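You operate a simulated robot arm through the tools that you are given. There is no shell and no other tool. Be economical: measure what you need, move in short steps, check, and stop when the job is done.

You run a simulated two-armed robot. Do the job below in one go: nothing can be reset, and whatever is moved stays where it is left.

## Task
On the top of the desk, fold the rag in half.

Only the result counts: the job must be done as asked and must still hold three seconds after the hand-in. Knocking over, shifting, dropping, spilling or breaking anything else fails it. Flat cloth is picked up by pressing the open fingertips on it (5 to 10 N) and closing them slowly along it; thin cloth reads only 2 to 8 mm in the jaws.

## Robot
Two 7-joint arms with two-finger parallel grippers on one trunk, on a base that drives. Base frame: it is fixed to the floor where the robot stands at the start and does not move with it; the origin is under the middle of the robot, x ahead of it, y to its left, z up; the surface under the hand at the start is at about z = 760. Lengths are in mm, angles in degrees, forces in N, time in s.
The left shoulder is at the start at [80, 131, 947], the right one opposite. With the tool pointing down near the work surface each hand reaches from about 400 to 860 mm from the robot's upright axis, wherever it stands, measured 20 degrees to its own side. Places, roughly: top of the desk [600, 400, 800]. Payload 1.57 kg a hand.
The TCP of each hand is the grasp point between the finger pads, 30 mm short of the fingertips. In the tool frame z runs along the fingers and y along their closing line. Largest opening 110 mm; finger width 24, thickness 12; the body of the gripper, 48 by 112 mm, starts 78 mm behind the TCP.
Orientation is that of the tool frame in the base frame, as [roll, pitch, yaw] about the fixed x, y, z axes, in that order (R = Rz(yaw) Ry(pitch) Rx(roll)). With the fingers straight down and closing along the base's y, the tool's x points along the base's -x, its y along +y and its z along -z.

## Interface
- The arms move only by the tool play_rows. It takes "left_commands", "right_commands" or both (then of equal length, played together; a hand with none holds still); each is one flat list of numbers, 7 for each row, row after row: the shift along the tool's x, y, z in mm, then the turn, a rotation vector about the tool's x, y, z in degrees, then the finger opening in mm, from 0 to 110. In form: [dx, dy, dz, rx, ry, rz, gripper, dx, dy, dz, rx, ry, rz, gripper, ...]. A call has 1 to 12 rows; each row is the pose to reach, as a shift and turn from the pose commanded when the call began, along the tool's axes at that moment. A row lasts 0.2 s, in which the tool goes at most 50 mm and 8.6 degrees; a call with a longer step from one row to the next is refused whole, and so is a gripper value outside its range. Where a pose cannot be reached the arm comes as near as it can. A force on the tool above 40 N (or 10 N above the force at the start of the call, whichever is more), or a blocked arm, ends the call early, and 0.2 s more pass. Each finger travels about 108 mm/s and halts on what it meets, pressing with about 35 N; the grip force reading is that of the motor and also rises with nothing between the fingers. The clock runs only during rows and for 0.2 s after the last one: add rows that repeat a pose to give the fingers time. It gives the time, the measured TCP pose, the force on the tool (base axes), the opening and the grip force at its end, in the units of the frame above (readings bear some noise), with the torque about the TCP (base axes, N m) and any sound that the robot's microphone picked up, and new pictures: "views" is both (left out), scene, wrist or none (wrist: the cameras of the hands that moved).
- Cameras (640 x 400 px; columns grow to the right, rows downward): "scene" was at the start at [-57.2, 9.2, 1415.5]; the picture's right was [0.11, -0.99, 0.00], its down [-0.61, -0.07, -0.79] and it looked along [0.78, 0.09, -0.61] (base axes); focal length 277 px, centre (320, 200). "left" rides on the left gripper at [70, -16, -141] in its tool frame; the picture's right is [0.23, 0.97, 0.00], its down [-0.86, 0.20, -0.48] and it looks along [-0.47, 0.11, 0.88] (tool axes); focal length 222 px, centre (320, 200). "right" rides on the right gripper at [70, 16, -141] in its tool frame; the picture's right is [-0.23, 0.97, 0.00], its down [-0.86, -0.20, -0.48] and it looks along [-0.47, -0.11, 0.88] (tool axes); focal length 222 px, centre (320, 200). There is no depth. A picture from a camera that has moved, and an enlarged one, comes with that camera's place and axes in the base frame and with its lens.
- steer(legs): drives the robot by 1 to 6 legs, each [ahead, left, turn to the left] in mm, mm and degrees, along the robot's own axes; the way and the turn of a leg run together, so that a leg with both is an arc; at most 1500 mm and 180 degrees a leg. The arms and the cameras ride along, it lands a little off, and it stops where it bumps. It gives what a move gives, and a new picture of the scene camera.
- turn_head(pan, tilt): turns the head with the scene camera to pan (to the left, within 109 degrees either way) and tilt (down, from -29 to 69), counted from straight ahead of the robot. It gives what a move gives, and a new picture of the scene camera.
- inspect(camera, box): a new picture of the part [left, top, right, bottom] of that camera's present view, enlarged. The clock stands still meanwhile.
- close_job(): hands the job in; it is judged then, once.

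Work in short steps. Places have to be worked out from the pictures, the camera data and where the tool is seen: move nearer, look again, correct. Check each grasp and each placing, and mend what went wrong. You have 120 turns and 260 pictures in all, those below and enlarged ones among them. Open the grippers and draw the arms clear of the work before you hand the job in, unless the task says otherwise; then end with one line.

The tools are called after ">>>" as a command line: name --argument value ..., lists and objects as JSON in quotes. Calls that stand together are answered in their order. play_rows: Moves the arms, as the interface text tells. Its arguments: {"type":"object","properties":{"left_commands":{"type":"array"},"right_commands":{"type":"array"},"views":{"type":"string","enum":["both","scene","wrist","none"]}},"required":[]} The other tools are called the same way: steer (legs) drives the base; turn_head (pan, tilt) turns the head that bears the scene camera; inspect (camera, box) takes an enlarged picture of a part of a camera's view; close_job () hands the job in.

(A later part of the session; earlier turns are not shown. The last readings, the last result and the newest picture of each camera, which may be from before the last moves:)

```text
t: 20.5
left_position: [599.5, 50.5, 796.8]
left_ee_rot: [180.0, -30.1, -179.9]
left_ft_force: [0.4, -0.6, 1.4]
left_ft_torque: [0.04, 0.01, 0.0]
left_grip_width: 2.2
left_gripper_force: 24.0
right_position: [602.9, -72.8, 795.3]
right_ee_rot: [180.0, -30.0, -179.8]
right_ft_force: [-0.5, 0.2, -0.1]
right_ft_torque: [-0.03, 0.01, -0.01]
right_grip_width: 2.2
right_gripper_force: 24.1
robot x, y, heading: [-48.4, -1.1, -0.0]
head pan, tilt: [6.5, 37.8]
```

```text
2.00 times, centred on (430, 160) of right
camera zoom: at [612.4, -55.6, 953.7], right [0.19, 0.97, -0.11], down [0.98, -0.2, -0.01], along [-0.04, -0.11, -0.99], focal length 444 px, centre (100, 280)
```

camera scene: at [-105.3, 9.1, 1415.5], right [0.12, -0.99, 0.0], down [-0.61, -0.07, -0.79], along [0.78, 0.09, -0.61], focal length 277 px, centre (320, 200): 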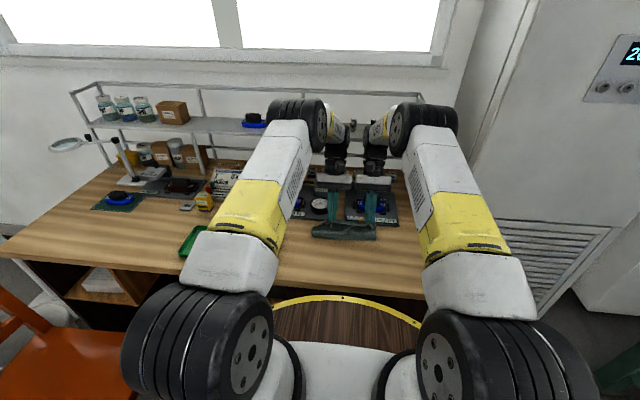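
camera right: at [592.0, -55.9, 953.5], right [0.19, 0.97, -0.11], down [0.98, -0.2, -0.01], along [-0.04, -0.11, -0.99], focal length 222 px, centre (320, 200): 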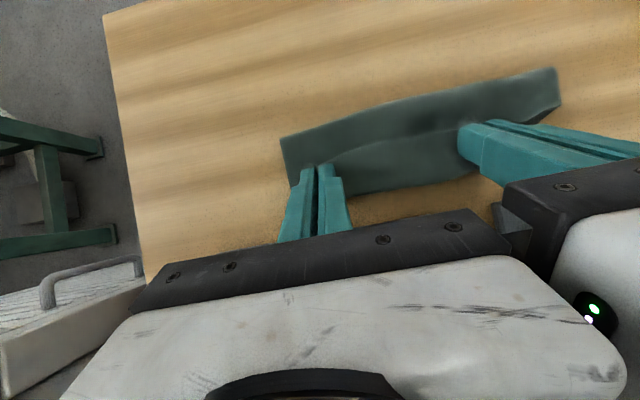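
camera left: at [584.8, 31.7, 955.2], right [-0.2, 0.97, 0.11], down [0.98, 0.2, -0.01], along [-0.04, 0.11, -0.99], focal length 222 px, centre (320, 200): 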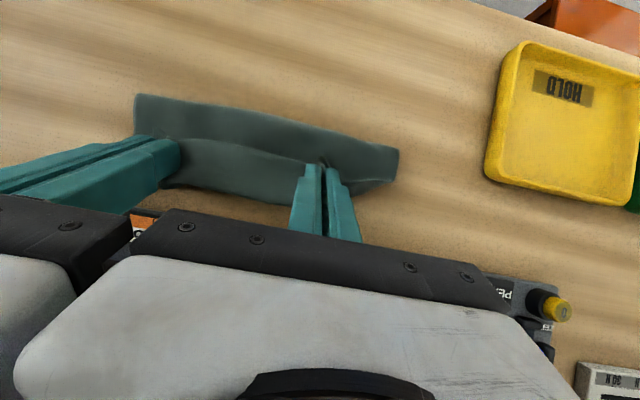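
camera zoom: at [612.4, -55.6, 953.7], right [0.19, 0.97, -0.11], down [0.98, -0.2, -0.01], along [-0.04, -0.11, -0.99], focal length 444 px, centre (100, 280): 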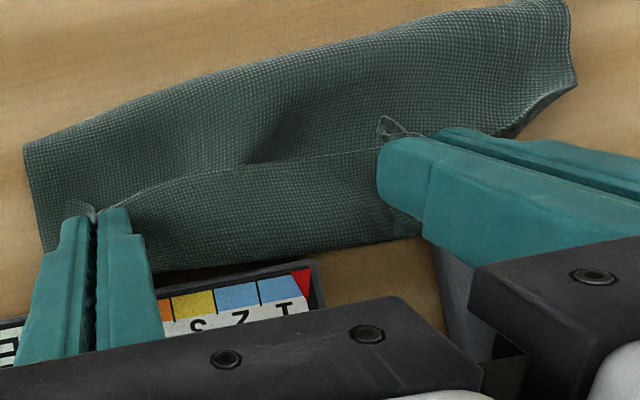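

The upper edge lies at about 572 and the lower at about 607, with slack in the loop at the fold. I release and lift straight up, then check.

>>> play_rows --left_commands '[0, 0, 0, 0, 0, 0, 8, 0, 0, 0, 0, 0, 0, 14, 0, 0, 0, 0, 0, 0, 14, 10, 0, -17, 0, 0, 0, 14, 25, 0, -43, 0, 0, 0, 14, 40, 0, -69, 0, -5, 0, 14, 55, 0, -95, 0, -10, 0, 14, 80, 0, -95, 0, -18, 0, 14, 110, 0, -90, 0, -26, 0, 14]' --right_commands '[0, 0, 0, 0, 0, 0, 8, 0, 0, 0, 0, 0, 0, 14, 0, 0, 0, 0, 0, 0, 14, 10, 0, -17, 0, 0, 0, 14, 25, 0, -43, 0, 0, 0, 14, 40, 0, -69, 0, -5, 0, 14, 55, 0, -95, 0, -10, 0, 14, 80, 0, -95, 0, -18, 0, 14, 110, 0, -90, 0, -26, 0, 14]' --views "both"

>>> inspect --camera "scene" --box '[270, 170, 430, 270]'

```text
t: 22.5
left_position: [551.9, 51.6, 929.8]
left_ee_rot: [180.0, -3.9, -179.7]
left_ft_force: [0.5, 0.6, -0.2]
left_ft_torque: [0.05, 0.07, 0.02]
left_grip_width: 13.9
left_gripper_force: 0.1
right_position: [553.9, -70.0, 930.6]
right_ee_rot: [180.0, -3.8, -179.9]
right_ft_force: [0.5, -0.6, -0.7]
right_ft_torque: [0.01, 0.07, 0.0]
right_grip_width: 13.9
right_gripper_force: 0.1
robot x, y, heading: [-49.6, 1.2, 0.1]
head pan, tilt: [6.5, 37.8]
camera scene: at [-104.2, 9.1, 1415.6], right [0.12, -0.99, 0.0], down [-0.61, -0.07, -0.79], along [0.78, 0.09, -0.61], focal length 277 px, centre (320, 200)
camera right: at [494.6, -53.7, 1075.7], right [0.22, 0.97, -0.02], down [0.89, -0.2, 0.42], along [0.4, -0.11, -0.91], focal length 222 px, centre (320, 200)
camera left: at [490.6, 33.0, 1075.7], right [-0.23, 0.97, 0.02], down [0.89, 0.2, 0.42], along [0.4, 0.11, -0.91], focal length 222 px, centre (320, 200)
```

scene: 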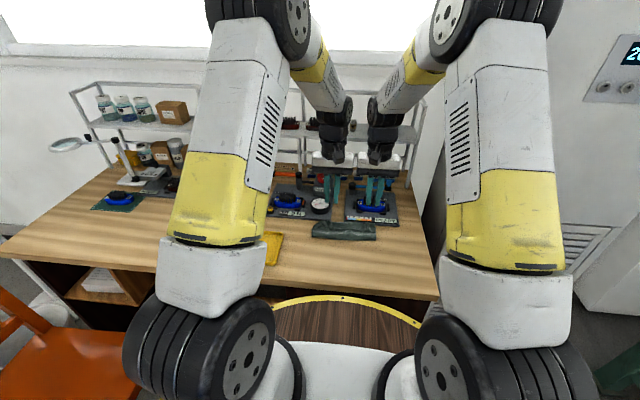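
right: 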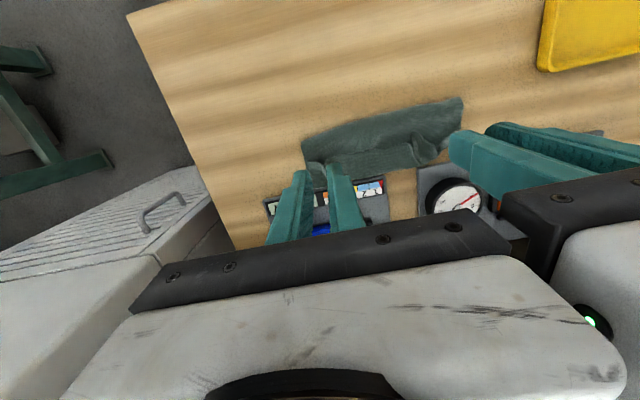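
left: 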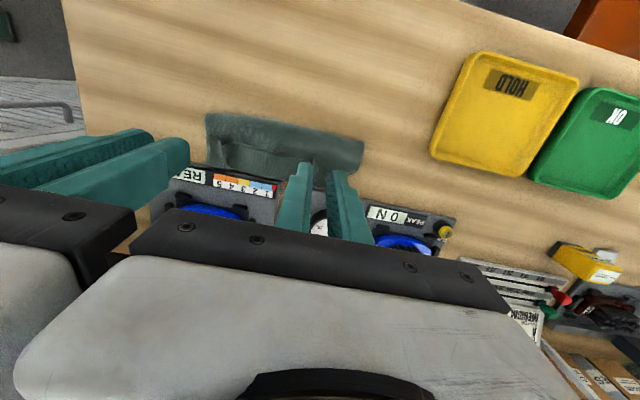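

```text
4.00 times, centred on (350, 220) of scene
camera zoom: at [-104.2, 9.1, 1415.6], right [0.12, -0.99, 0.0], down [-0.61, -0.07, -0.79], along [0.78, 0.09, -0.61], focal length 1109 px, centre (200, 120)
```

zoom: 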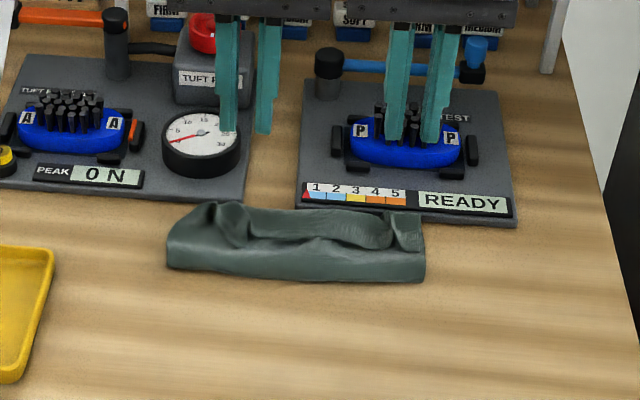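

The rag now lies as a half-width strip with small ridges, and the devices haven't moved. I draw the hands back for a better view.

>>> play_rows --left_commands '[30, 20, 0, 0, -4, 0, 14, 70, 60, 0, 0, -4, 0, 14, 110, 100, 0, 0, -4, 0, 14]' --right_commands '[30, 0, 0, 0, -4, 0, 14, 65, 0, 0, 0, -4, 0, 14, 100, 0, 0, 0, -4, 0, 14]' --views "none"

>>> inspect --camera "right" --box '[260, 100, 580, 300]'

>>> inspect --camera "scene" --box '[300, 205, 388, 260]'

```text
refused: row 2 steps farther than a row can; nothing moved
```

```text
2.00 times, centred on (420, 200) of right
camera zoom: at [494.6, -53.7, 1075.7], right [0.22, 0.97, -0.02], down [0.89, -0.2, 0.42], along [0.4, -0.11, -0.91], focal length 444 px, centre (120, 200)
```

zoom: 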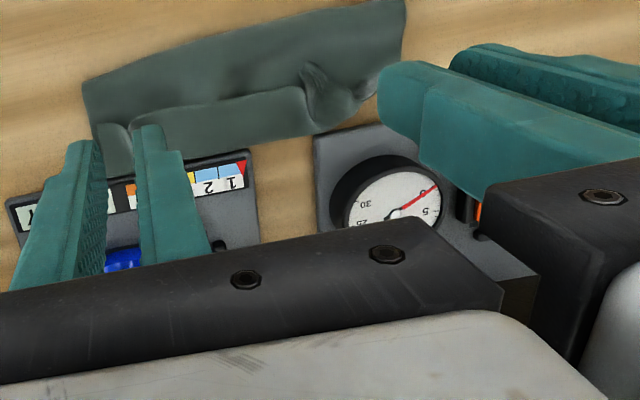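

```text
7.27 times, centred on (344, 232) of scene
camera zoom: at [-104.2, 9.1, 1415.6], right [0.12, -0.99, 0.0], down [-0.61, -0.07, -0.79], along [0.78, 0.09, -0.61], focal length 2017 px, centre (146, -36)
```

zoom: 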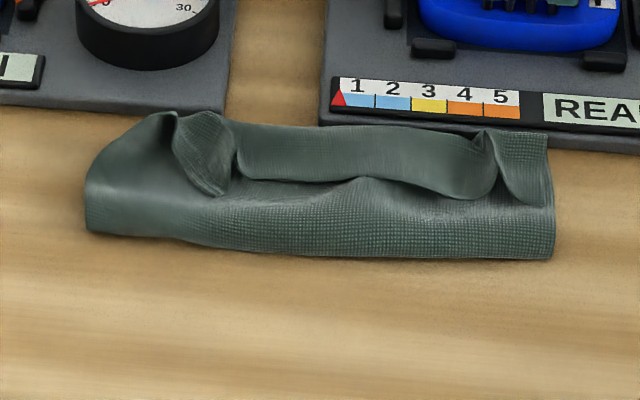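

It isn't clear which layer the flap is. I need a closer and clearer view from the wrist cameras.

>>> play_rows --left_commands '[20, 20, 0, 0, -4, 0, 14, 50, 50, 0, 0, -4, 0, 14, 80, 85, 0, 0, -4, 0, 14, 110, 120, 0, 0, -4, 0, 14, 110, 150, 0, 0, -4, 0, 14]' --right_commands '[30, 0, 0, 0, -4, 0, 14, 65, 0, 10, 0, -4, 0, 14, 100, 0, 30, 0, -4, 0, 14, 130, 0, 60, 0, -4, 0, 14, 150, 15, 80, 0, -4, 0, 14]' --views "wrist"

>>> inspect --camera "scene" --box '[300, 205, 388, 260]'

```text
t: 23.7
left_position: [441.2, 198.9, 938.7]
left_ee_rot: [-180.0, 0.0, -179.9]
left_ft_force: [-0.2, 0.1, 0.5]
left_ft_torque: [0.0, 0.0, 0.0]
left_grip_width: 13.9
left_gripper_force: 0.1
right_position: [396.6, -58.1, 861.1]
right_ee_rot: [180.0, 0.0, -179.9]
right_ft_force: [0.7, -0.2, 0.1]
right_ft_torque: [0.01, 0.0, 0.01]
right_grip_width: 14.0
right_gripper_force: 0.2
robot x, y, heading: [-48.5, -3.2, -0.0]
head pan, tilt: [6.5, 37.8]
camera right: at [327.3, -41.3, 1001.7], right [0.23, 0.97, 0.0], down [0.86, -0.2, 0.48], along [0.47, -0.11, -0.88], focal length 222 px, centre (320, 200)
camera left: at [370.1, 180.8, 1080.3], right [-0.23, 0.97, 0.0], down [0.85, 0.2, 0.48], along [0.47, 0.11, -0.88], focal length 222 px, centre (320, 200)
```

right: 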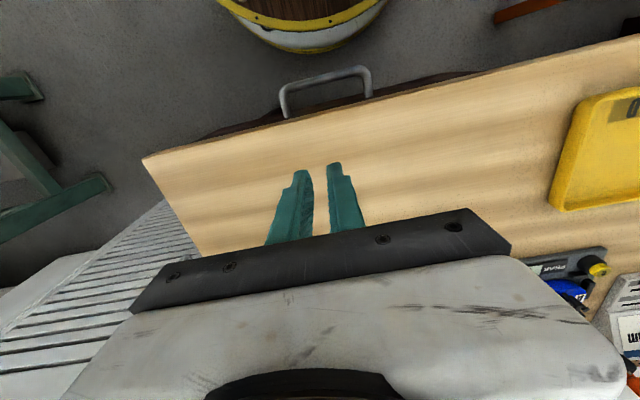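
left: 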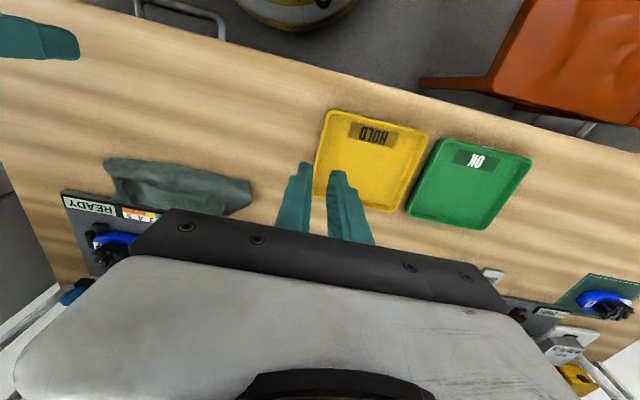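

```text
7.27 times, centred on (344, 232) of scene
camera zoom: at [-105.5, 8.7, 1415.5], right [0.11, -0.99, 0.0], down [-0.61, -0.07, -0.79], along [0.78, 0.09, -0.61], focal length 2017 px, centre (146, -36)
```

zoom: 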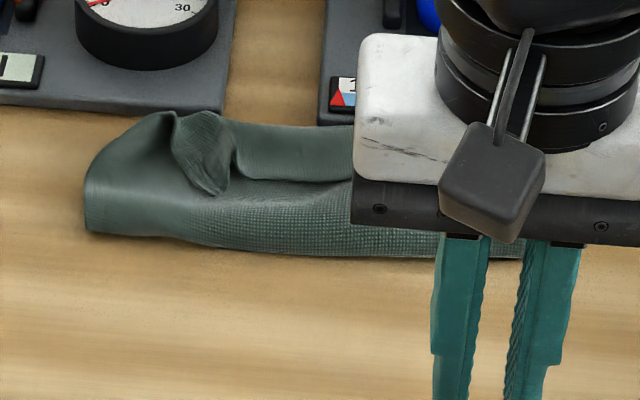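

I zoom in on the cloth with the left wrist camera.

>>> inspect --camera "left" --box '[90, 140, 266, 250]'

```text
3.64 times, centred on (178, 195) of left
camera zoom: at [370.1, 180.8, 1080.3], right [-0.23, 0.97, 0.0], down [0.85, 0.2, 0.48], along [0.47, 0.11, -0.88], focal length 808 px, centre (836, 218)
```

zoom: 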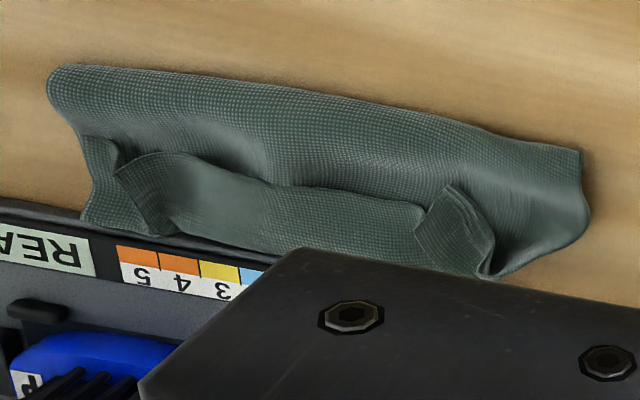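

I tilt the left hand so that its camera looks at the cloth from a low angle, and move the right hand aside.

>>> play_rows --left_commands '[0, -28, 16, 0, -7, 0, 14, 0, -56, 32, 0, -14, 0, 14, 0, -84, 48, 0, -21, 0, 14, 0, -112, 64, 0, -28, 0, 14, 0, -139, 80, 0, -35, 0, 14]' --right_commands '[0, -25, -15, 0, 0, 0, 14, 0, -50, -30, 0, 0, 0, 14, 0, -75, -45, 0, 0, 0, 14, 0, -100, -60, 0, 0, 0, 14, 0, -120, -60, 0, 0, 0, 14]' --views "wrist"

>>> inspect --camera "scene" --box '[300, 205, 388, 260]'

```text
t: 24.9
left_position: [442.1, 62.3, 859.6]
left_ee_rot: [179.9, 35.1, -179.9]
left_ft_force: [1.1, 0.6, -0.4]
left_ft_torque: [-0.05, -0.02, -0.03]
left_grip_width: 14.2
left_gripper_force: 0.1
right_position: [397.7, -178.2, 919.9]
right_ee_rot: [179.9, 0.0, -179.8]
right_ft_force: [-0.3, -0.3, 0.5]
right_ft_torque: [-0.05, 0.0, 0.02]
right_grip_width: 13.9
right_gripper_force: 0.1
robot x, y, heading: [-48.6, -0.1, 0.3]
head pan, tilt: [6.5, 37.8]
camera right: at [327.7, -161.2, 1060.8], right [0.22, 0.97, 0.0], down [0.86, -0.2, 0.48], along [0.47, -0.11, -0.88], focal length 222 px, centre (320, 200)
camera left: at [301.8, 43.8, 935.1], right [-0.19, 0.97, -0.13], down [0.42, 0.2, 0.88], along [0.89, 0.11, -0.45], focal length 222 px, centre (320, 200)
```

right: 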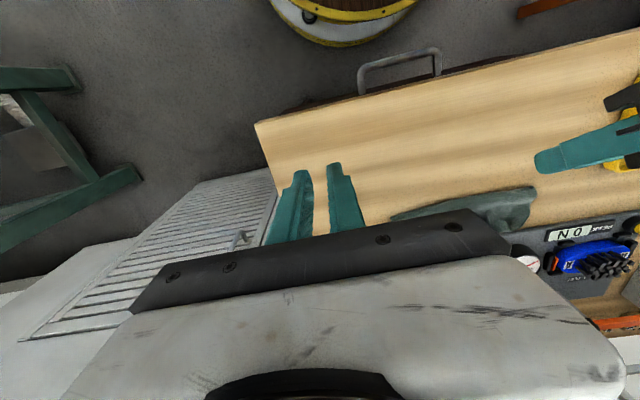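
left: 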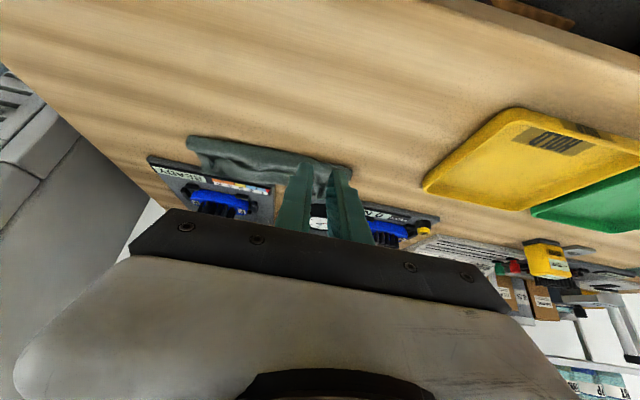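

```text
7.27 times, centred on (344, 232) of scene
camera zoom: at [-105.7, 9.8, 1415.5], right [0.12, -0.99, 0.0], down [-0.61, -0.07, -0.79], along [0.78, 0.09, -0.61], focal length 2017 px, centre (146, -36)
```

zoom: 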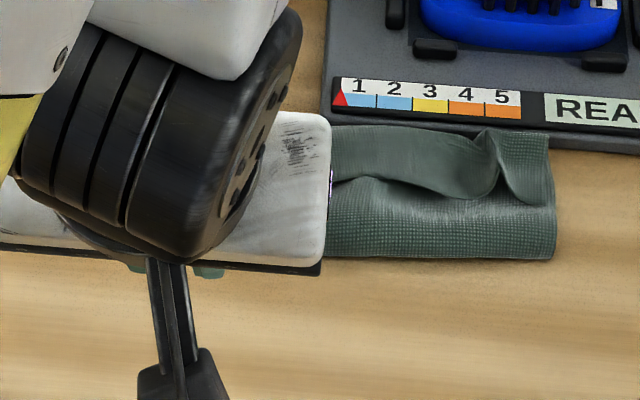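

>>> inspect --camera "left" --box '[170, 120, 362, 240]'

>>> inspect --camera "right" --box '[380, 170, 556, 280]'

```text
3.33 times, centred on (266, 180) of left
camera zoom: at [301.8, 43.8, 935.1], right [-0.19, 0.97, -0.13], down [0.42, 0.2, 0.88], along [0.89, 0.11, -0.45], focal length 740 px, centre (500, 267)
```

zoom: 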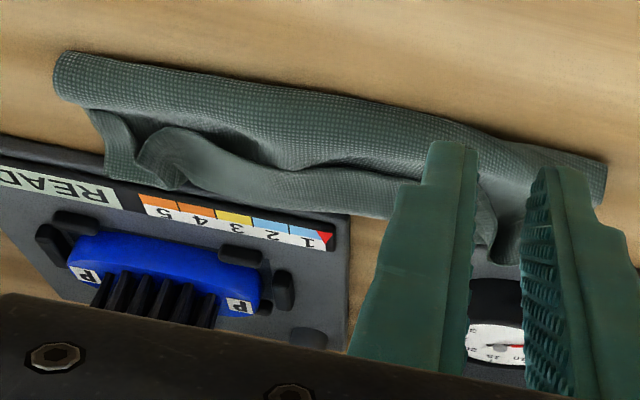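

```text
3.64 times, centred on (468, 225) of right
camera zoom: at [327.7, -161.2, 1060.8], right [0.22, 0.97, 0.0], down [0.86, -0.2, 0.48], along [0.47, -0.11, -0.88], focal length 808 px, centre (-218, 109)
```

zoom: 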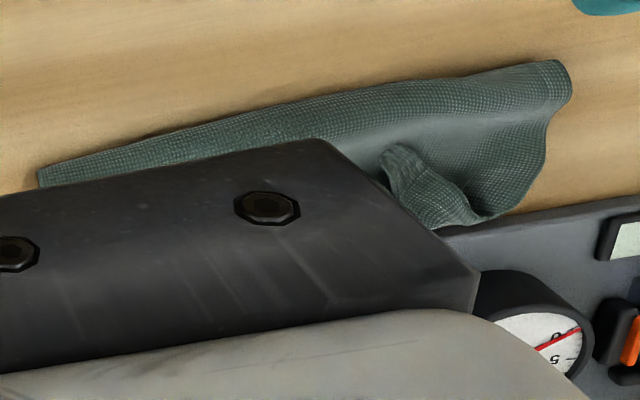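

I now judge that the upper layer overshot, with its edge curled back on top, because the strip's far end is gathered and must be the upper layer. I'll pinch the two standing ridges again and redo the placement further back, starting with both hands over the ridges.

>>> play_rows --left_commands '[-22, -1, 15.5, 0, 7, 0, 40, -44, -2, 31, 0, 14, 0, 40, -66, -3, 46.5, 0, 21, 0, 40, -88, -4, 62, 0, 28, 0, 40, -110, -4, 77.5, 0, 35, 0, 40]' --right_commands '[-37, 21, 12, 0, 0, 0, 40, -74, 42, 24, 0, 0, 0, 40, -111, 63, 36, 0, 0, 0, 40, -148, 84, 48, 0, 0, 0, 40, -185, 106, 60, 0, 0, 0, 40]' --views "wrist"

>>> inspect --camera "right" --box '[230, 80, 550, 280]'

>>> inspect --camera "left" --box '[90, 80, 410, 280]'

```text
t: 26.1
left_position: [574.1, 55.5, 857.3]
left_ee_rot: [-180.0, 0.1, -179.8]
left_ft_force: [-0.7, -0.1, 0.3]
left_ft_torque: [0.07, 0.01, 0.02]
left_grip_width: 39.8
left_gripper_force: 0.2
right_position: [581.1, -71.7, 860.8]
right_ee_rot: [-179.9, 0.0, -180.0]
right_ft_force: [-1.0, 0.2, 1.0]
right_ft_torque: [0.02, -0.04, -0.03]
right_grip_width: 40.0
right_gripper_force: 0.0
robot x, y, heading: [-49.7, 1.1, 0.2]
head pan, tilt: [6.5, 37.8]
camera right: at [511.1, -54.3, 1001.1], right [0.22, 0.97, 0.0], down [0.86, -0.2, 0.48], along [0.47, -0.11, -0.88], focal length 222 px, centre (320, 200)
camera left: at [503.4, 37.6, 1000.2], right [-0.23, 0.97, 0.0], down [0.86, 0.2, 0.48], along [0.47, 0.11, -0.88], focal length 222 px, centre (320, 200)
```

right: 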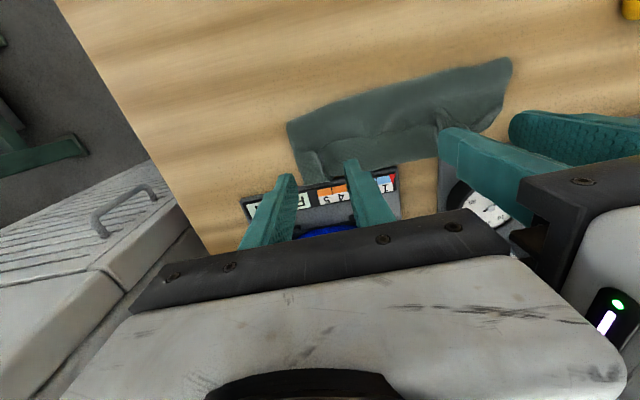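
left: 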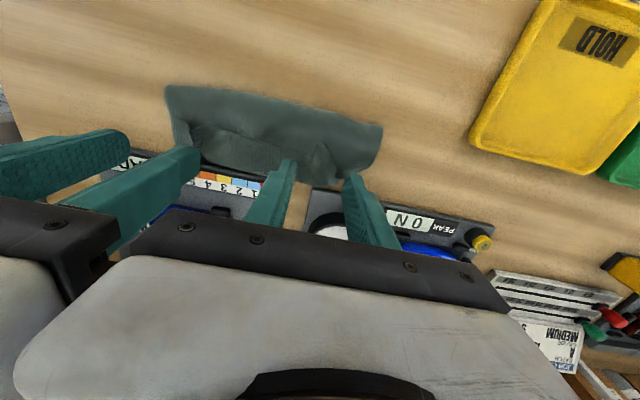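

```text
2.00 times, centred on (390, 180) of right
camera zoom: at [511.1, -54.3, 1001.1], right [0.22, 0.97, 0.0], down [0.86, -0.2, 0.48], along [0.47, -0.11, -0.88], focal length 444 px, centre (180, 240)
```

zoom: 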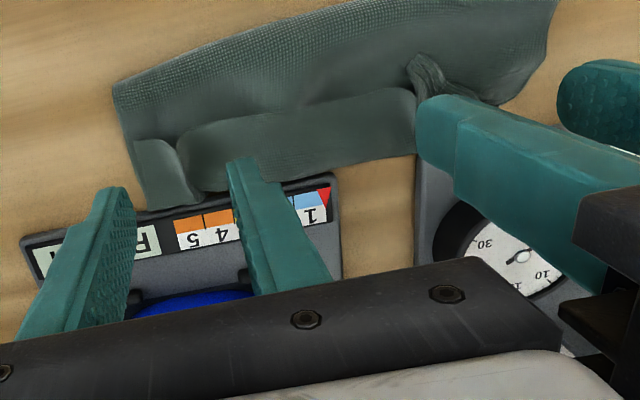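

```text
2.00 times, centred on (250, 180) of left
camera zoom: at [503.4, 37.6, 1000.2], right [-0.23, 0.97, 0.0], down [0.86, 0.2, 0.48], along [0.47, 0.11, -0.88], focal length 444 px, centre (460, 240)
```

zoom: 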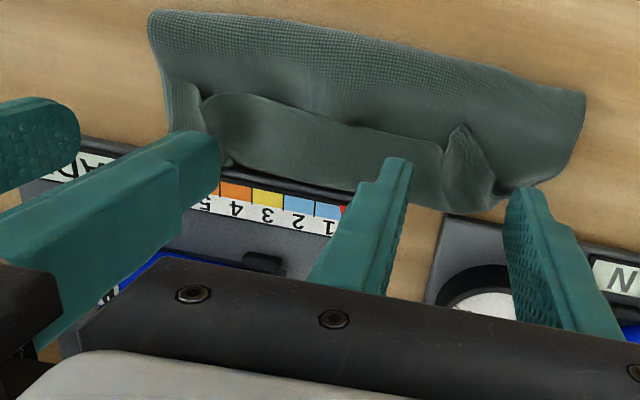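

It is clearly a flap of upper edge folded back on top, with standing ridges near (580,58) and (587,-70). I lower over them with open fingers and pinch.

>>> play_rows --left_commands '[-6, 2, 20, 0, 0, 0, 40, -6, 2, 40, 0, 0, 0, 40, -6, 2, 55, 0, 0, 0, 40, -6, 2, 61, 0, 0, 0, 40, -6, 2, 61, 0, 0, 0, 30, -6, 2, 61, 0, 0, 0, 20, -6, 2, 61, 0, 0, 0, 10, -6, 2, 61, 0, 0, 0, 0, -6, 2, 61, 0, 0, 0, 0]' --right_commands '[-4, 2, 20, 0, 0, 0, 40, -4, 2, 40, 0, 0, 0, 40, -4, 2, 58, 0, 0, 0, 40, -4, 2, 65, 0, 0, 0, 40, -4, 2, 65, 0, 0, 0, 30, -4, 2, 65, 0, 0, 0, 20, -4, 2, 65, 0, 0, 0, 10, -4, 2, 65, 0, 0, 0, 0, -4, 2, 65, 0, 0, 0, 0]' --views "wrist"

```text
t: 28.1
left_position: [581.3, 58.7, 794.1]
left_ee_rot: [-179.9, 0.0, -179.8]
left_ft_force: [0.5, -5.5, 1.0]
left_ft_torque: [-0.2, -0.03, 0.02]
left_grip_width: 2.6
left_gripper_force: 23.9
right_position: [584.7, -68.1, 795.0]
right_ee_rot: [179.9, 0.0, -179.8]
right_ft_force: [-0.5, 6.7, 4.1]
right_ft_torque: [0.24, -0.01, -0.02]
right_grip_width: 3.3
right_gripper_force: 24.2
robot x, y, heading: [-47.6, 1.8, 0.3]
head pan, tilt: [6.5, 37.8]
camera right: at [515.5, -52.7, 936.6], right [0.22, 0.97, 0.0], down [0.86, -0.2, 0.48], along [0.47, -0.11, -0.88], focal length 222 px, centre (320, 200)
camera left: at [509.4, 40.3, 936.6], right [-0.23, 0.97, 0.0], down [0.85, 0.2, 0.48], along [0.47, 0.11, -0.88], focal length 222 px, centre (320, 200)
```

right: 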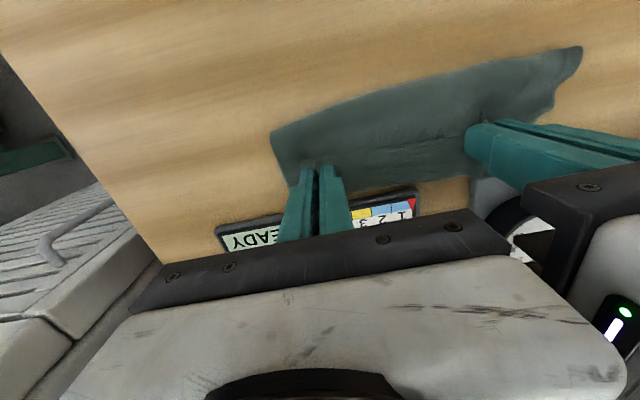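
left: 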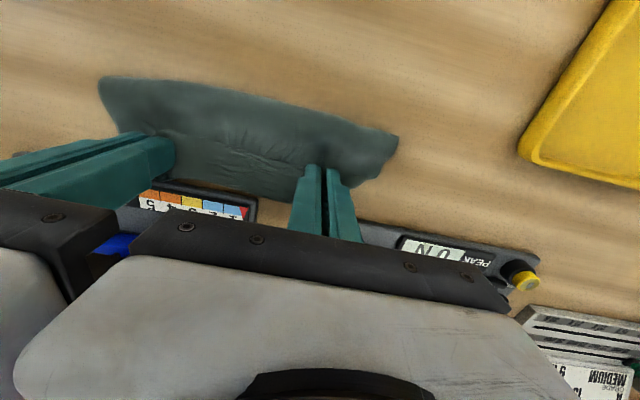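

Both hands hold cloth. I lift 60 mm and look at the layers.

>>> play_rows --left_commands '[3, -1, -15, 0, 0, 0, 0, 8, -1, -30, 0, 0, 0, 0, 14, -1, -45, 0, 0, 0, 0, 20, -1, -60, 0, 0, 0, 0]' --right_commands '[3, 1, -15, 0, 0, 0, 0, 8, 1, -30, 0, 0, 0, 0, 14, 1, -45, 0, 0, 0, 0, 20, 1, -60, 0, 0, 0, 0]' --views "wrist"

>>> inspect --camera "scene" --box '[270, 170, 430, 270]'

```text
t: 29.1
left_position: [560.1, 58.3, 855.8]
left_ee_rot: [-180.0, 0.0, -180.0]
left_ft_force: [0.3, -5.2, -0.1]
left_ft_torque: [-0.15, 0.0, 0.05]
left_grip_width: 2.6
left_gripper_force: 24.0
right_position: [564.7, -69.9, 851.7]
right_ee_rot: [180.0, 0.0, -179.8]
right_ft_force: [0.2, 5.6, 0.9]
right_ft_torque: [0.2, 0.01, -0.01]
right_grip_width: 2.9
right_gripper_force: 24.1
robot x, y, heading: [-55.5, -5.1, -0.0]
head pan, tilt: [6.5, 37.8]
camera right: at [495.9, -52.9, 994.3], right [0.22, 0.97, 0.0], down [0.86, -0.2, 0.48], along [0.47, -0.11, -0.88], focal length 222 px, centre (320, 200)
camera left: at [489.7, 39.3, 998.3], right [-0.23, 0.97, 0.0], down [0.85, 0.2, 0.48], along [0.47, 0.11, -0.88], focal length 222 px, centre (320, 200)
```

right: 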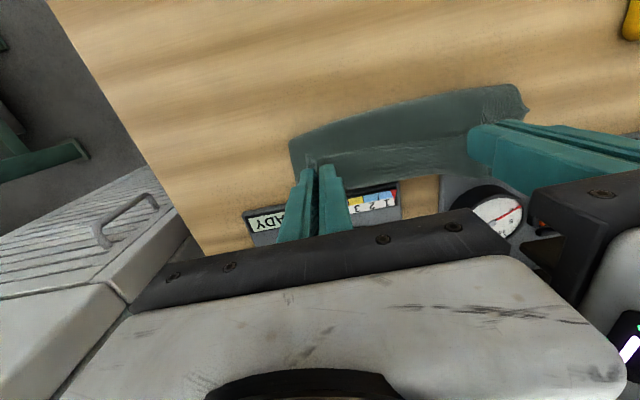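
left: 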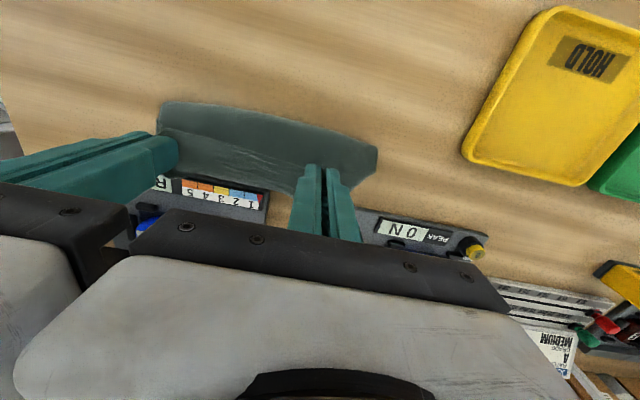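

```text
4.00 times, centred on (350, 220) of scene
camera zoom: at [-105.1, 9.1, 1415.5], right [0.12, -0.99, 0.0], down [-0.61, -0.07, -0.79], along [0.78, 0.09, -0.61], focal length 1109 px, centre (200, 120)
```

zoom: 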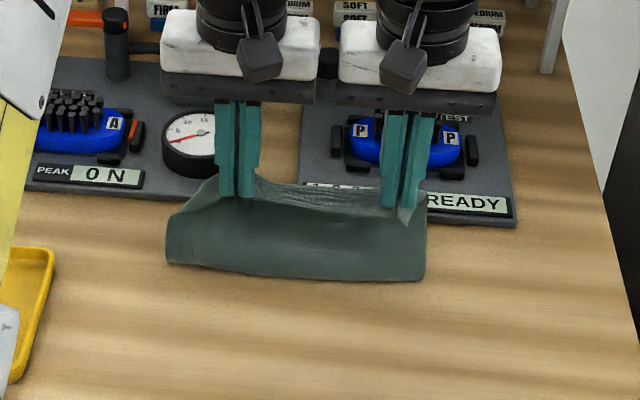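

I carry the edge back toward the robot to unfold the cloth flat, away from the board.

>>> play_rows --left_commands '[20, -1, -2, 0, 0, 0, 0, 40, -2, -2, 0, 0, 0, 0, 60, -3, 0, 0, 0, 0, 0, 80, -3, 6, 0, 0, 0, 0, 100, -3, 16, 0, 0, 0, 0, 115, -3, 28, 0, 0, 0, 0, 130, -3, 40, 0, 0, 0, 0, 145, -3, 50, 0, 0, 0, 0, 160, -3, 54, 0, 0, 0, 0]' --right_commands '[20, 1, -2, 0, 0, 0, 0, 40, 1, -2, 0, 0, 0, 0, 60, 1, 0, 0, 0, 0, 0, 80, 1, 6, 0, 0, 0, 0, 100, 1, 16, 0, 0, 0, 0, 115, 1, 28, 0, 0, 0, 0, 130, 1, 40, 0, 0, 0, 0, 145, 1, 49, 0, 0, 0, 0, 160, 1, 51, 0, 0, 0, 0]' --views "wrist"

>>> inspect --camera "scene" --box '[254, 170, 446, 290]'

```text
t: 31.1
left_position: [400.8, 54.5, 801.1]
left_ee_rot: [-180.0, 0.0, -179.7]
left_ft_force: [0.2, -4.0, -0.2]
left_ft_torque: [-0.06, 0.03, 0.02]
left_grip_width: 2.7
left_gripper_force: 24.3
right_position: [407.5, -69.1, 803.8]
right_ee_rot: [-180.0, 0.0, -180.0]
right_ft_force: [0.0, 1.4, 0.4]
right_ft_torque: [0.04, 0.0, 0.0]
right_grip_width: 2.5
right_gripper_force: 24.0
robot x, y, heading: [-50.5, 1.4, 0.2]
head pan, tilt: [6.5, 37.8]
camera right: at [337.4, -52.7, 945.3], right [0.22, 0.97, 0.0], down [0.86, -0.2, 0.48], along [0.47, -0.11, -0.88], focal length 222 px, centre (320, 200)
camera left: at [329.9, 36.3, 943.4], right [-0.23, 0.97, 0.0], down [0.85, 0.2, 0.48], along [0.47, 0.11, -0.88], focal length 222 px, centre (320, 200)
```

right: 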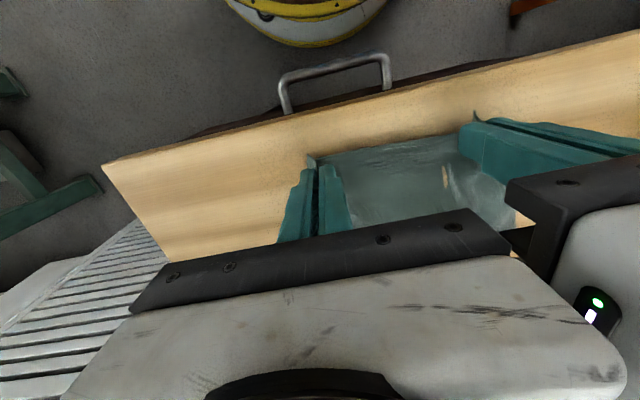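
left: 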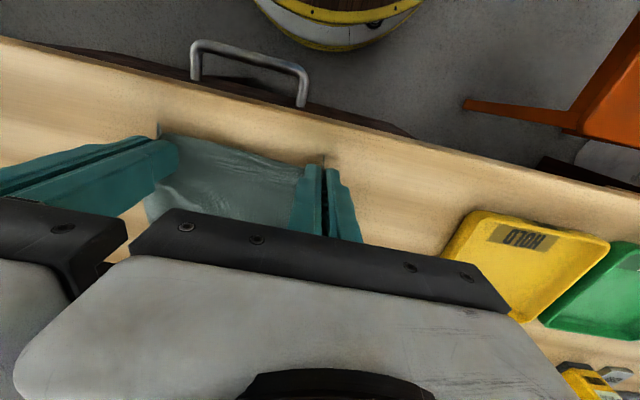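

```text
3.33 times, centred on (350, 230) of scene
camera zoom: at [-105.4, 9.1, 1415.5], right [0.12, -0.99, 0.0], down [-0.61, -0.07, -0.79], along [0.78, 0.09, -0.61], focal length 924 px, centre (220, 100)
```

zoom: 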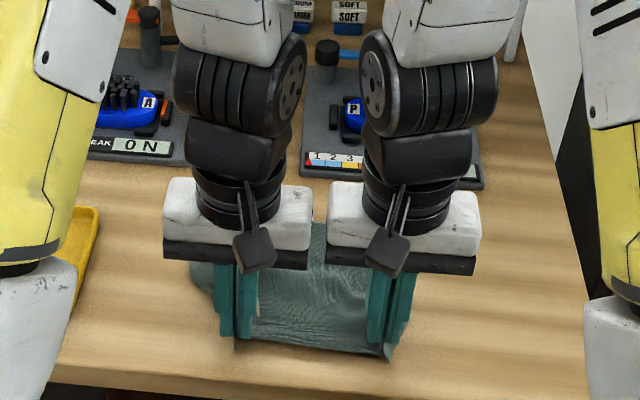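

The cloth is unfolded again and clear of the board. I set the edge down, release and retreat up and outward to look.

>>> play_rows --left_commands '[2, 0, 6, 0, 0, 0, 0, 2, 0, 6, 0, 0, 0, 8, 2, 0, 6, 0, 0, 0, 14, 2, 0, 6, 0, 0, 0, 14, 2, 0, -20, 0, 0, 0, 14, 2, 20, -60, 0, 0, 0, 14, 2, 55, -90, 0, 0, 0, 14, 2, 95, -110, 0, 0, 0, 14, 2, 135, -130, 0, 0, 0, 14]' --right_commands '[2, 0, 8, 0, 0, 0, 0, 2, 0, 8, 0, 0, 0, 8, 2, 0, 8, 0, 0, 0, 14, 2, 0, 8, 0, 0, 0, 14, 2, 0, -20, 0, 0, 0, 14, 2, -20, -60, 0, 0, 0, 14, 2, -55, -90, 0, 0, 0, 14, 2, -95, -110, 0, 0, 0, 14, 2, -135, -130, 0, 0, 0, 14]' --views "wrist"

>>> inspect --camera "scene" --box '[254, 170, 446, 290]'

```text
t: 33.1
left_position: [398.6, 189.0, 929.7]
left_ee_rot: [180.0, 0.0, -179.8]
left_ft_force: [0.5, -0.4, 0.0]
left_ft_torque: [0.01, 0.0, 0.0]
left_grip_width: 13.8
left_gripper_force: 0.0
right_position: [401.3, -206.6, 932.4]
right_ee_rot: [-180.0, -0.1, -179.7]
right_ft_force: [-0.3, 1.5, -0.3]
right_ft_torque: [0.02, 0.0, 0.0]
right_grip_width: 13.8
right_gripper_force: 0.0
robot x, y, heading: [-51.1, 2.2, 0.1]
head pan, tilt: [6.5, 37.8]
camera right: at [332.6, -189.0, 1073.2], right [0.22, 0.97, 0.0], down [0.86, -0.2, 0.48], along [0.47, -0.11, -0.88], focal length 222 px, centre (320, 200)
camera left: at [327.7, 171.2, 1071.1], right [-0.23, 0.97, 0.0], down [0.86, 0.2, 0.48], along [0.47, 0.11, -0.88], focal length 222 px, centre (320, 200)
```

right: 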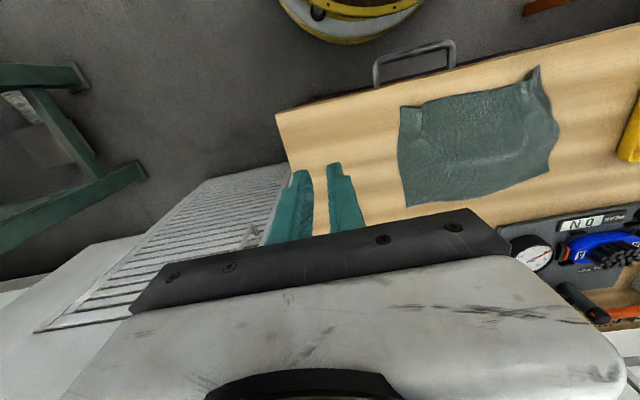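
left: 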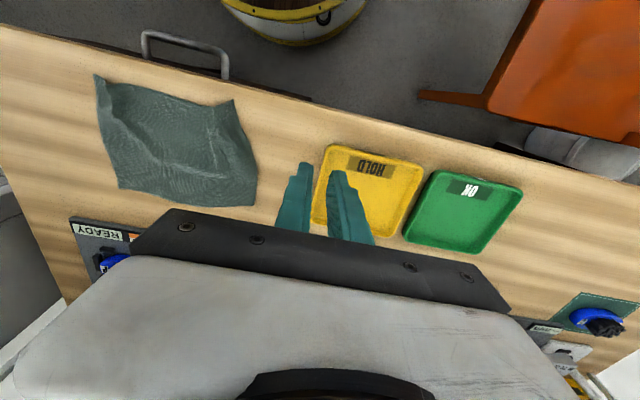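

```text
3.33 times, centred on (350, 230) of scene
camera zoom: at [-105.2, 9.1, 1415.5], right [0.12, -0.99, 0.0], down [-0.61, -0.07, -0.79], along [0.78, 0.09, -0.61], focal length 924 px, centre (220, 100)
```

zoom: 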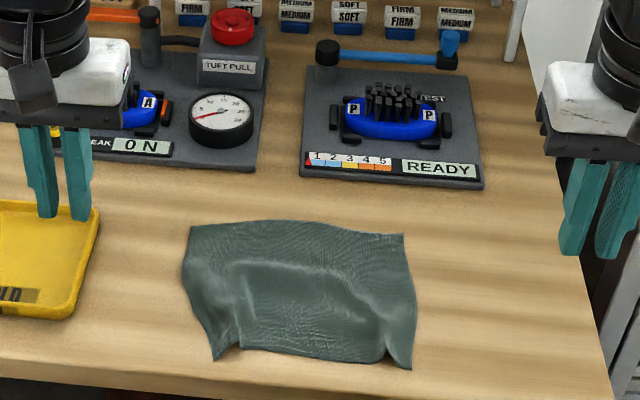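

The cloth is nearly flat, with two small ridges at the near edge; NL is at about (374,68) and NR about (385,-95). I'll smooth the near corners outward with closed fingertips, so I come down over them first.

>>> play_rows --left_commands '[2, -32, 28, 0, 0, 0, 0, 4, -64, 56, 0, 0, 0, 0, 6, -96, 84, 0, 0, 0, 0, 8, -125, 112, 0, 0, 0, 0, 8, -125, 130, 0, 0, 0, 0, 8, -125, 136, 0, 0, 0, 0]' --right_commands '[1, 30, 28, 0, 0, 0, 0, 2, 60, 56, 0, 0, 0, 0, 4, 90, 84, 0, 0, 0, 0, 5, 116, 114, 0, 0, 0, 0, 5, 116, 132, 0, 0, 0, 0, 5, 116, 138, 0, 0, 0, 0]' --views "wrist"

```text
t: 34.5
left_position: [389.3, 63.8, 795.7]
left_ee_rot: [180.0, 0.0, -179.9]
left_ft_force: [0.2, -0.2, 0.0]
left_ft_torque: [0.0, 0.01, 0.02]
left_grip_width: 0.0
left_gripper_force: 21.3
right_position: [397.7, -89.1, 795.6]
right_ee_rot: [-180.0, 0.0, -179.8]
right_ft_force: [-0.5, -0.1, 0.1]
right_ft_torque: [0.02, 0.0, 0.04]
right_grip_width: 0.0
right_gripper_force: 21.1
robot x, y, heading: [-49.4, 3.6, 0.3]
head pan, tilt: [6.5, 37.8]
camera right: at [328.7, -70.2, 936.4], right [0.22, 0.97, 0.0], down [0.86, -0.2, 0.48], along [0.47, -0.11, -0.88], focal length 222 px, centre (320, 200)
camera left: at [318.8, 46.0, 938.1], right [-0.23, 0.97, 0.0], down [0.85, 0.2, 0.48], along [0.47, 0.11, -0.88], focal length 222 px, centre (320, 200)
```

right: 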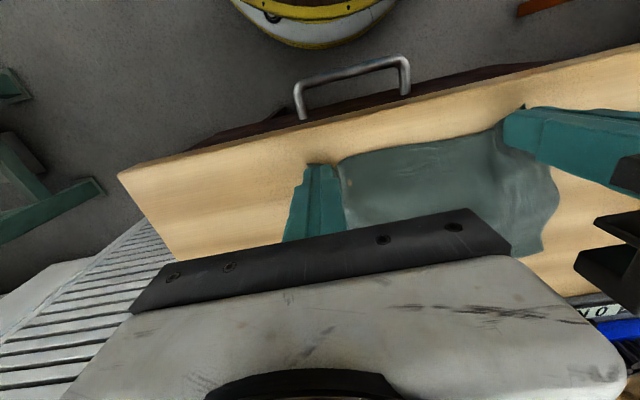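
left: 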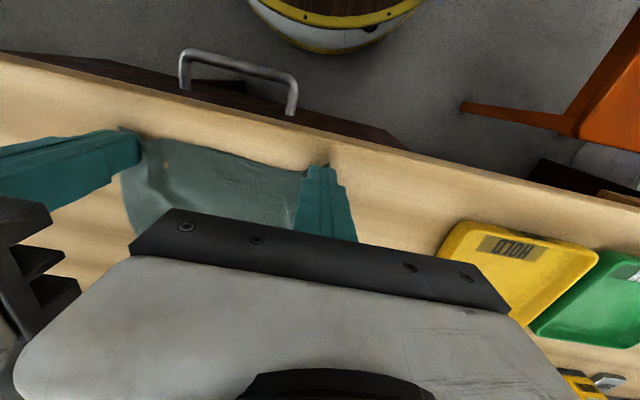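

I press gently, aiming for 5–10 N, and slide both corners outward.

>>> play_rows --left_commands '[0, 0, 2, 0, 0, 0, 0, 0, 0, 4.2, 0, 0, 0, 0, 0, 5, 4.2, 0, 0, 0, 0, 0, 10, 4.2, 0, 0, 0, 0, 0, 15, 4.2, 0, 0, 0, 0, 0, 20, 4.2, 0, 0, 0, 0]' --right_commands '[0, 0, 2, 0, 0, 0, 0, 0, 0, 4.2, 0, 0, 0, 0, 0, -5, 4.2, 0, 0, 0, 0, 0, -10, 4.2, 0, 0, 0, 0, 0, -15, 4.2, 0, 0, 0, 0, 0, -20, 4.2, 0, 0, 0, 0]' --views "wrist"

```text
t: 35.9
left_position: [389.8, 84.9, 791.9]
left_ee_rot: [180.0, 0.0, -179.9]
left_ft_force: [0.1, -6.0, 18.7]
left_ft_torque: [-0.33, -0.17, -0.1]
left_grip_width: 0.0
left_gripper_force: 21.3
right_position: [398.4, -107.6, 791.9]
right_ee_rot: [180.0, 0.0, -179.8]
right_ft_force: [0.2, 0.4, 0.1]
right_ft_torque: [0.02, 0.0, 0.01]
right_grip_width: 0.0
right_gripper_force: 21.3
robot x, y, heading: [-49.2, -1.5, 0.2]
head pan, tilt: [6.5, 37.8]
camera right: at [329.8, -91.1, 933.0], right [0.22, 0.97, 0.0], down [0.86, -0.2, 0.48], along [0.47, -0.11, -0.88], focal length 222 px, centre (320, 200)
camera left: at [319.4, 66.5, 934.1], right [-0.23, 0.97, 0.0], down [0.85, 0.2, 0.48], along [0.47, 0.11, -0.88], focal length 222 px, centre (320, 200)
```

right: 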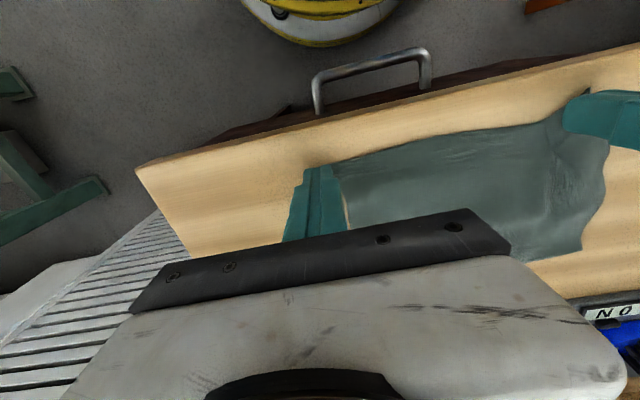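
left: 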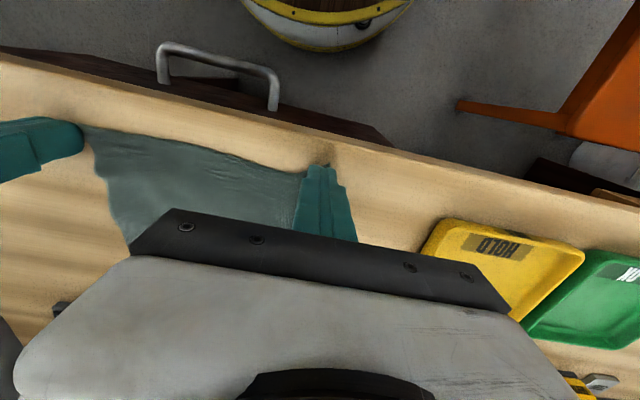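

The near edge looks straight now. I lift both hands clear and measure.

>>> play_rows --left_commands '[0, 0, -20, 0, 0, 0, 0, 0, 15, -50, 0, 0, 0, 0, 0, 40, -85, 0, 0, 0, 0, 0, 65, -120, 0, 0, 0, 0]' --right_commands '[0, 0, -20, 0, 0, 0, 0, 0, -15, -50, 0, 0, 0, 0, 0, -40, -85, 0, 0, 0, 0, 0, -65, -120, 0, 0, 0, 0]' --views "none"

>>> inspect --camera "scene" --box '[270, 200, 430, 300]'

>>> inspect --camera "left" --box '[0, 30, 320, 230]'

```text
t: 36.9
left_position: [391.5, 149.7, 913.0]
left_ee_rot: [-180.0, 0.0, -180.0]
left_ft_force: [0.4, -0.2, -0.1]
left_ft_torque: [-0.02, 0.06, 0.0]
left_grip_width: 0.1
left_gripper_force: 21.8
right_position: [397.5, -173.1, 911.9]
right_ee_rot: [180.0, -0.1, -179.8]
right_ft_force: [0.1, -0.1, -0.9]
right_ft_torque: [0.02, 0.06, -0.03]
right_grip_width: 0.1
right_gripper_force: 22.0
robot x, y, heading: [-49.2, 1.8, 0.2]
head pan, tilt: [6.5, 37.8]
```

```text
4.00 times, centred on (350, 250) of scene
camera zoom: at [-104.9, 9.1, 1415.5], right [0.12, -0.99, 0.0], down [-0.61, -0.07, -0.79], along [0.78, 0.09, -0.61], focal length 1109 px, centre (200, 0)
```

zoom: 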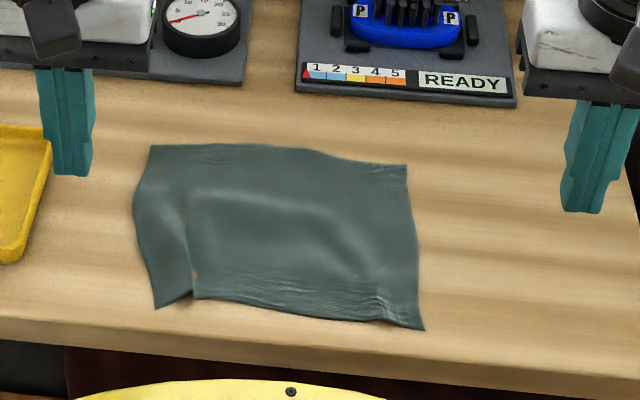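

```text
2.00 times, centred on (160, 130) of left
camera zoom: at [319.6, 131.7, 1054.7], right [-0.23, 0.97, 0.0], down [0.86, 0.2, 0.48], along [0.47, 0.11, -0.88], focal length 444 px, centre (640, 340)
```

zoom: 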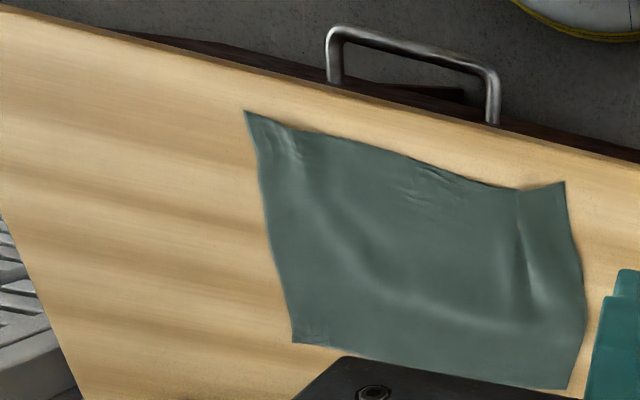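

The corners are now NL(375,96), NR(380,-92), FR(537,-84) and FL(533,125). This time I grip right at the edge to leave almost no tail, and I come down with the fingers 30 mm open.

>>> play_rows --left_commands '[3, -18, 28, 0, 0, 0, 30, 6, -36, 56, 0, 0, 0, 30, 9, -54, 84, 0, 0, 0, 30, 9, -72, 110, 0, 0, 0, 30, 9, -72, 118, 0, 0, 0, 30, 9, -72, 121, 0, 0, 0, 30]' --right_commands '[3, 25, 28, 0, 0, 0, 30, 6, 50, 56, 0, 0, 0, 30, 9, 75, 84, 0, 0, 0, 30, 11, 98, 109, 0, 0, 0, 30, 11, 98, 117, 0, 0, 0, 30, 11, 98, 120, 0, 0, 0, 30]' --views "wrist"

```text
t: 38.3
left_position: [381.3, 75.8, 792.5]
left_ee_rot: [-179.9, 0.1, -179.9]
left_ft_force: [-4.2, 0.3, 29.9]
left_ft_torque: [0.15, -0.16, 0.03]
left_grip_width: 29.8
left_gripper_force: 0.0
right_position: [387.9, -75.6, 792.8]
right_ee_rot: [-180.0, 0.1, -179.8]
right_ft_force: [-0.4, 0.0, 3.6]
right_ft_torque: [0.06, -0.01, -0.02]
right_grip_width: 29.7
right_gripper_force: 0.1
robot x, y, heading: [-45.4, -2.7, -0.0]
head pan, tilt: [6.5, 37.8]
camera right: at [318.1, -58.4, 932.6], right [0.22, 0.97, 0.0], down [0.86, -0.2, 0.48], along [0.47, -0.11, -0.88], focal length 222 px, centre (320, 200)
camera left: at [310.2, 58.2, 933.3], right [-0.23, 0.97, 0.0], down [0.85, 0.2, 0.48], along [0.47, 0.11, -0.88], focal length 222 px, centre (320, 200)
```

right: 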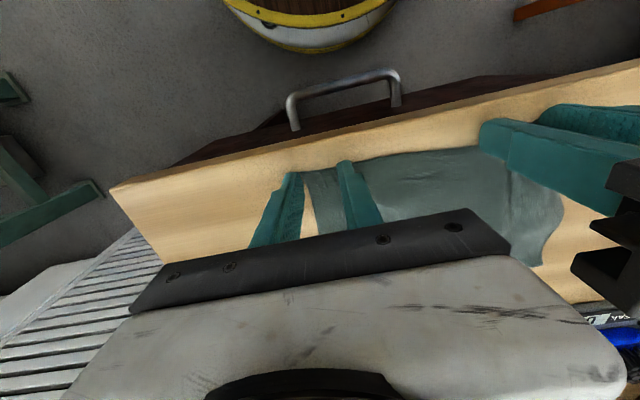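
left: 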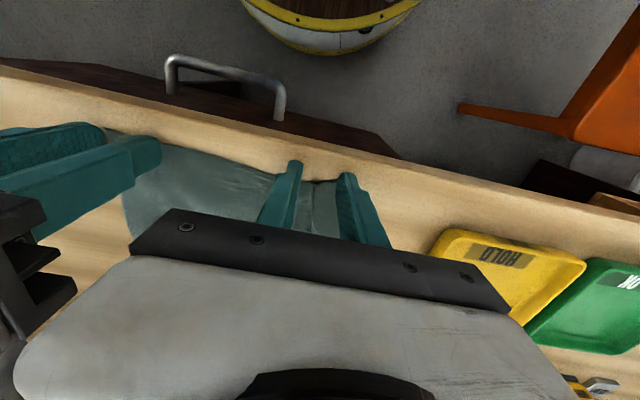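

The left hand presses too hard, so I relax it a little. The right hand moves 6 mm inward so both fingers are on the cloth.

>>> play_rows --left_commands '[0, 0, -0.6, 0, 0, 0, 30, 0, 0, -1.2, 0, 0, 0, 30, 0, 0, -1.2, 0, 0, 0, 30, 0, 0, -1.2, 0, 0, 0, 30]' --right_commands '[0, 0, -3, 0, 0, 0, 30, 0, 6, -3, 0, 0, 0, 30, 0, 6, -1, 0, 0, 0, 30, 0, 6, 0.5, 0, 0, 0, 30]' --views "none"

```text
t: 39.3
left_position: [382.2, 76.7, 792.2]
left_ee_rot: [180.0, 0.0, -180.0]
left_ft_force: [-0.1, -0.2, 1.2]
left_ft_torque: [0.0, -0.03, 0.06]
left_grip_width: 29.9
left_gripper_force: 0.1
right_position: [388.1, -69.0, 790.6]
right_ee_rot: [179.9, 0.1, -179.9]
right_ft_force: [-0.3, -4.1, 25.1]
right_ft_torque: [0.05, -0.06, 0.0]
right_grip_width: 29.6
right_gripper_force: 0.1
robot x, y, heading: [-44.3, -0.4, 0.1]
head pan, tilt: [6.5, 37.8]
```

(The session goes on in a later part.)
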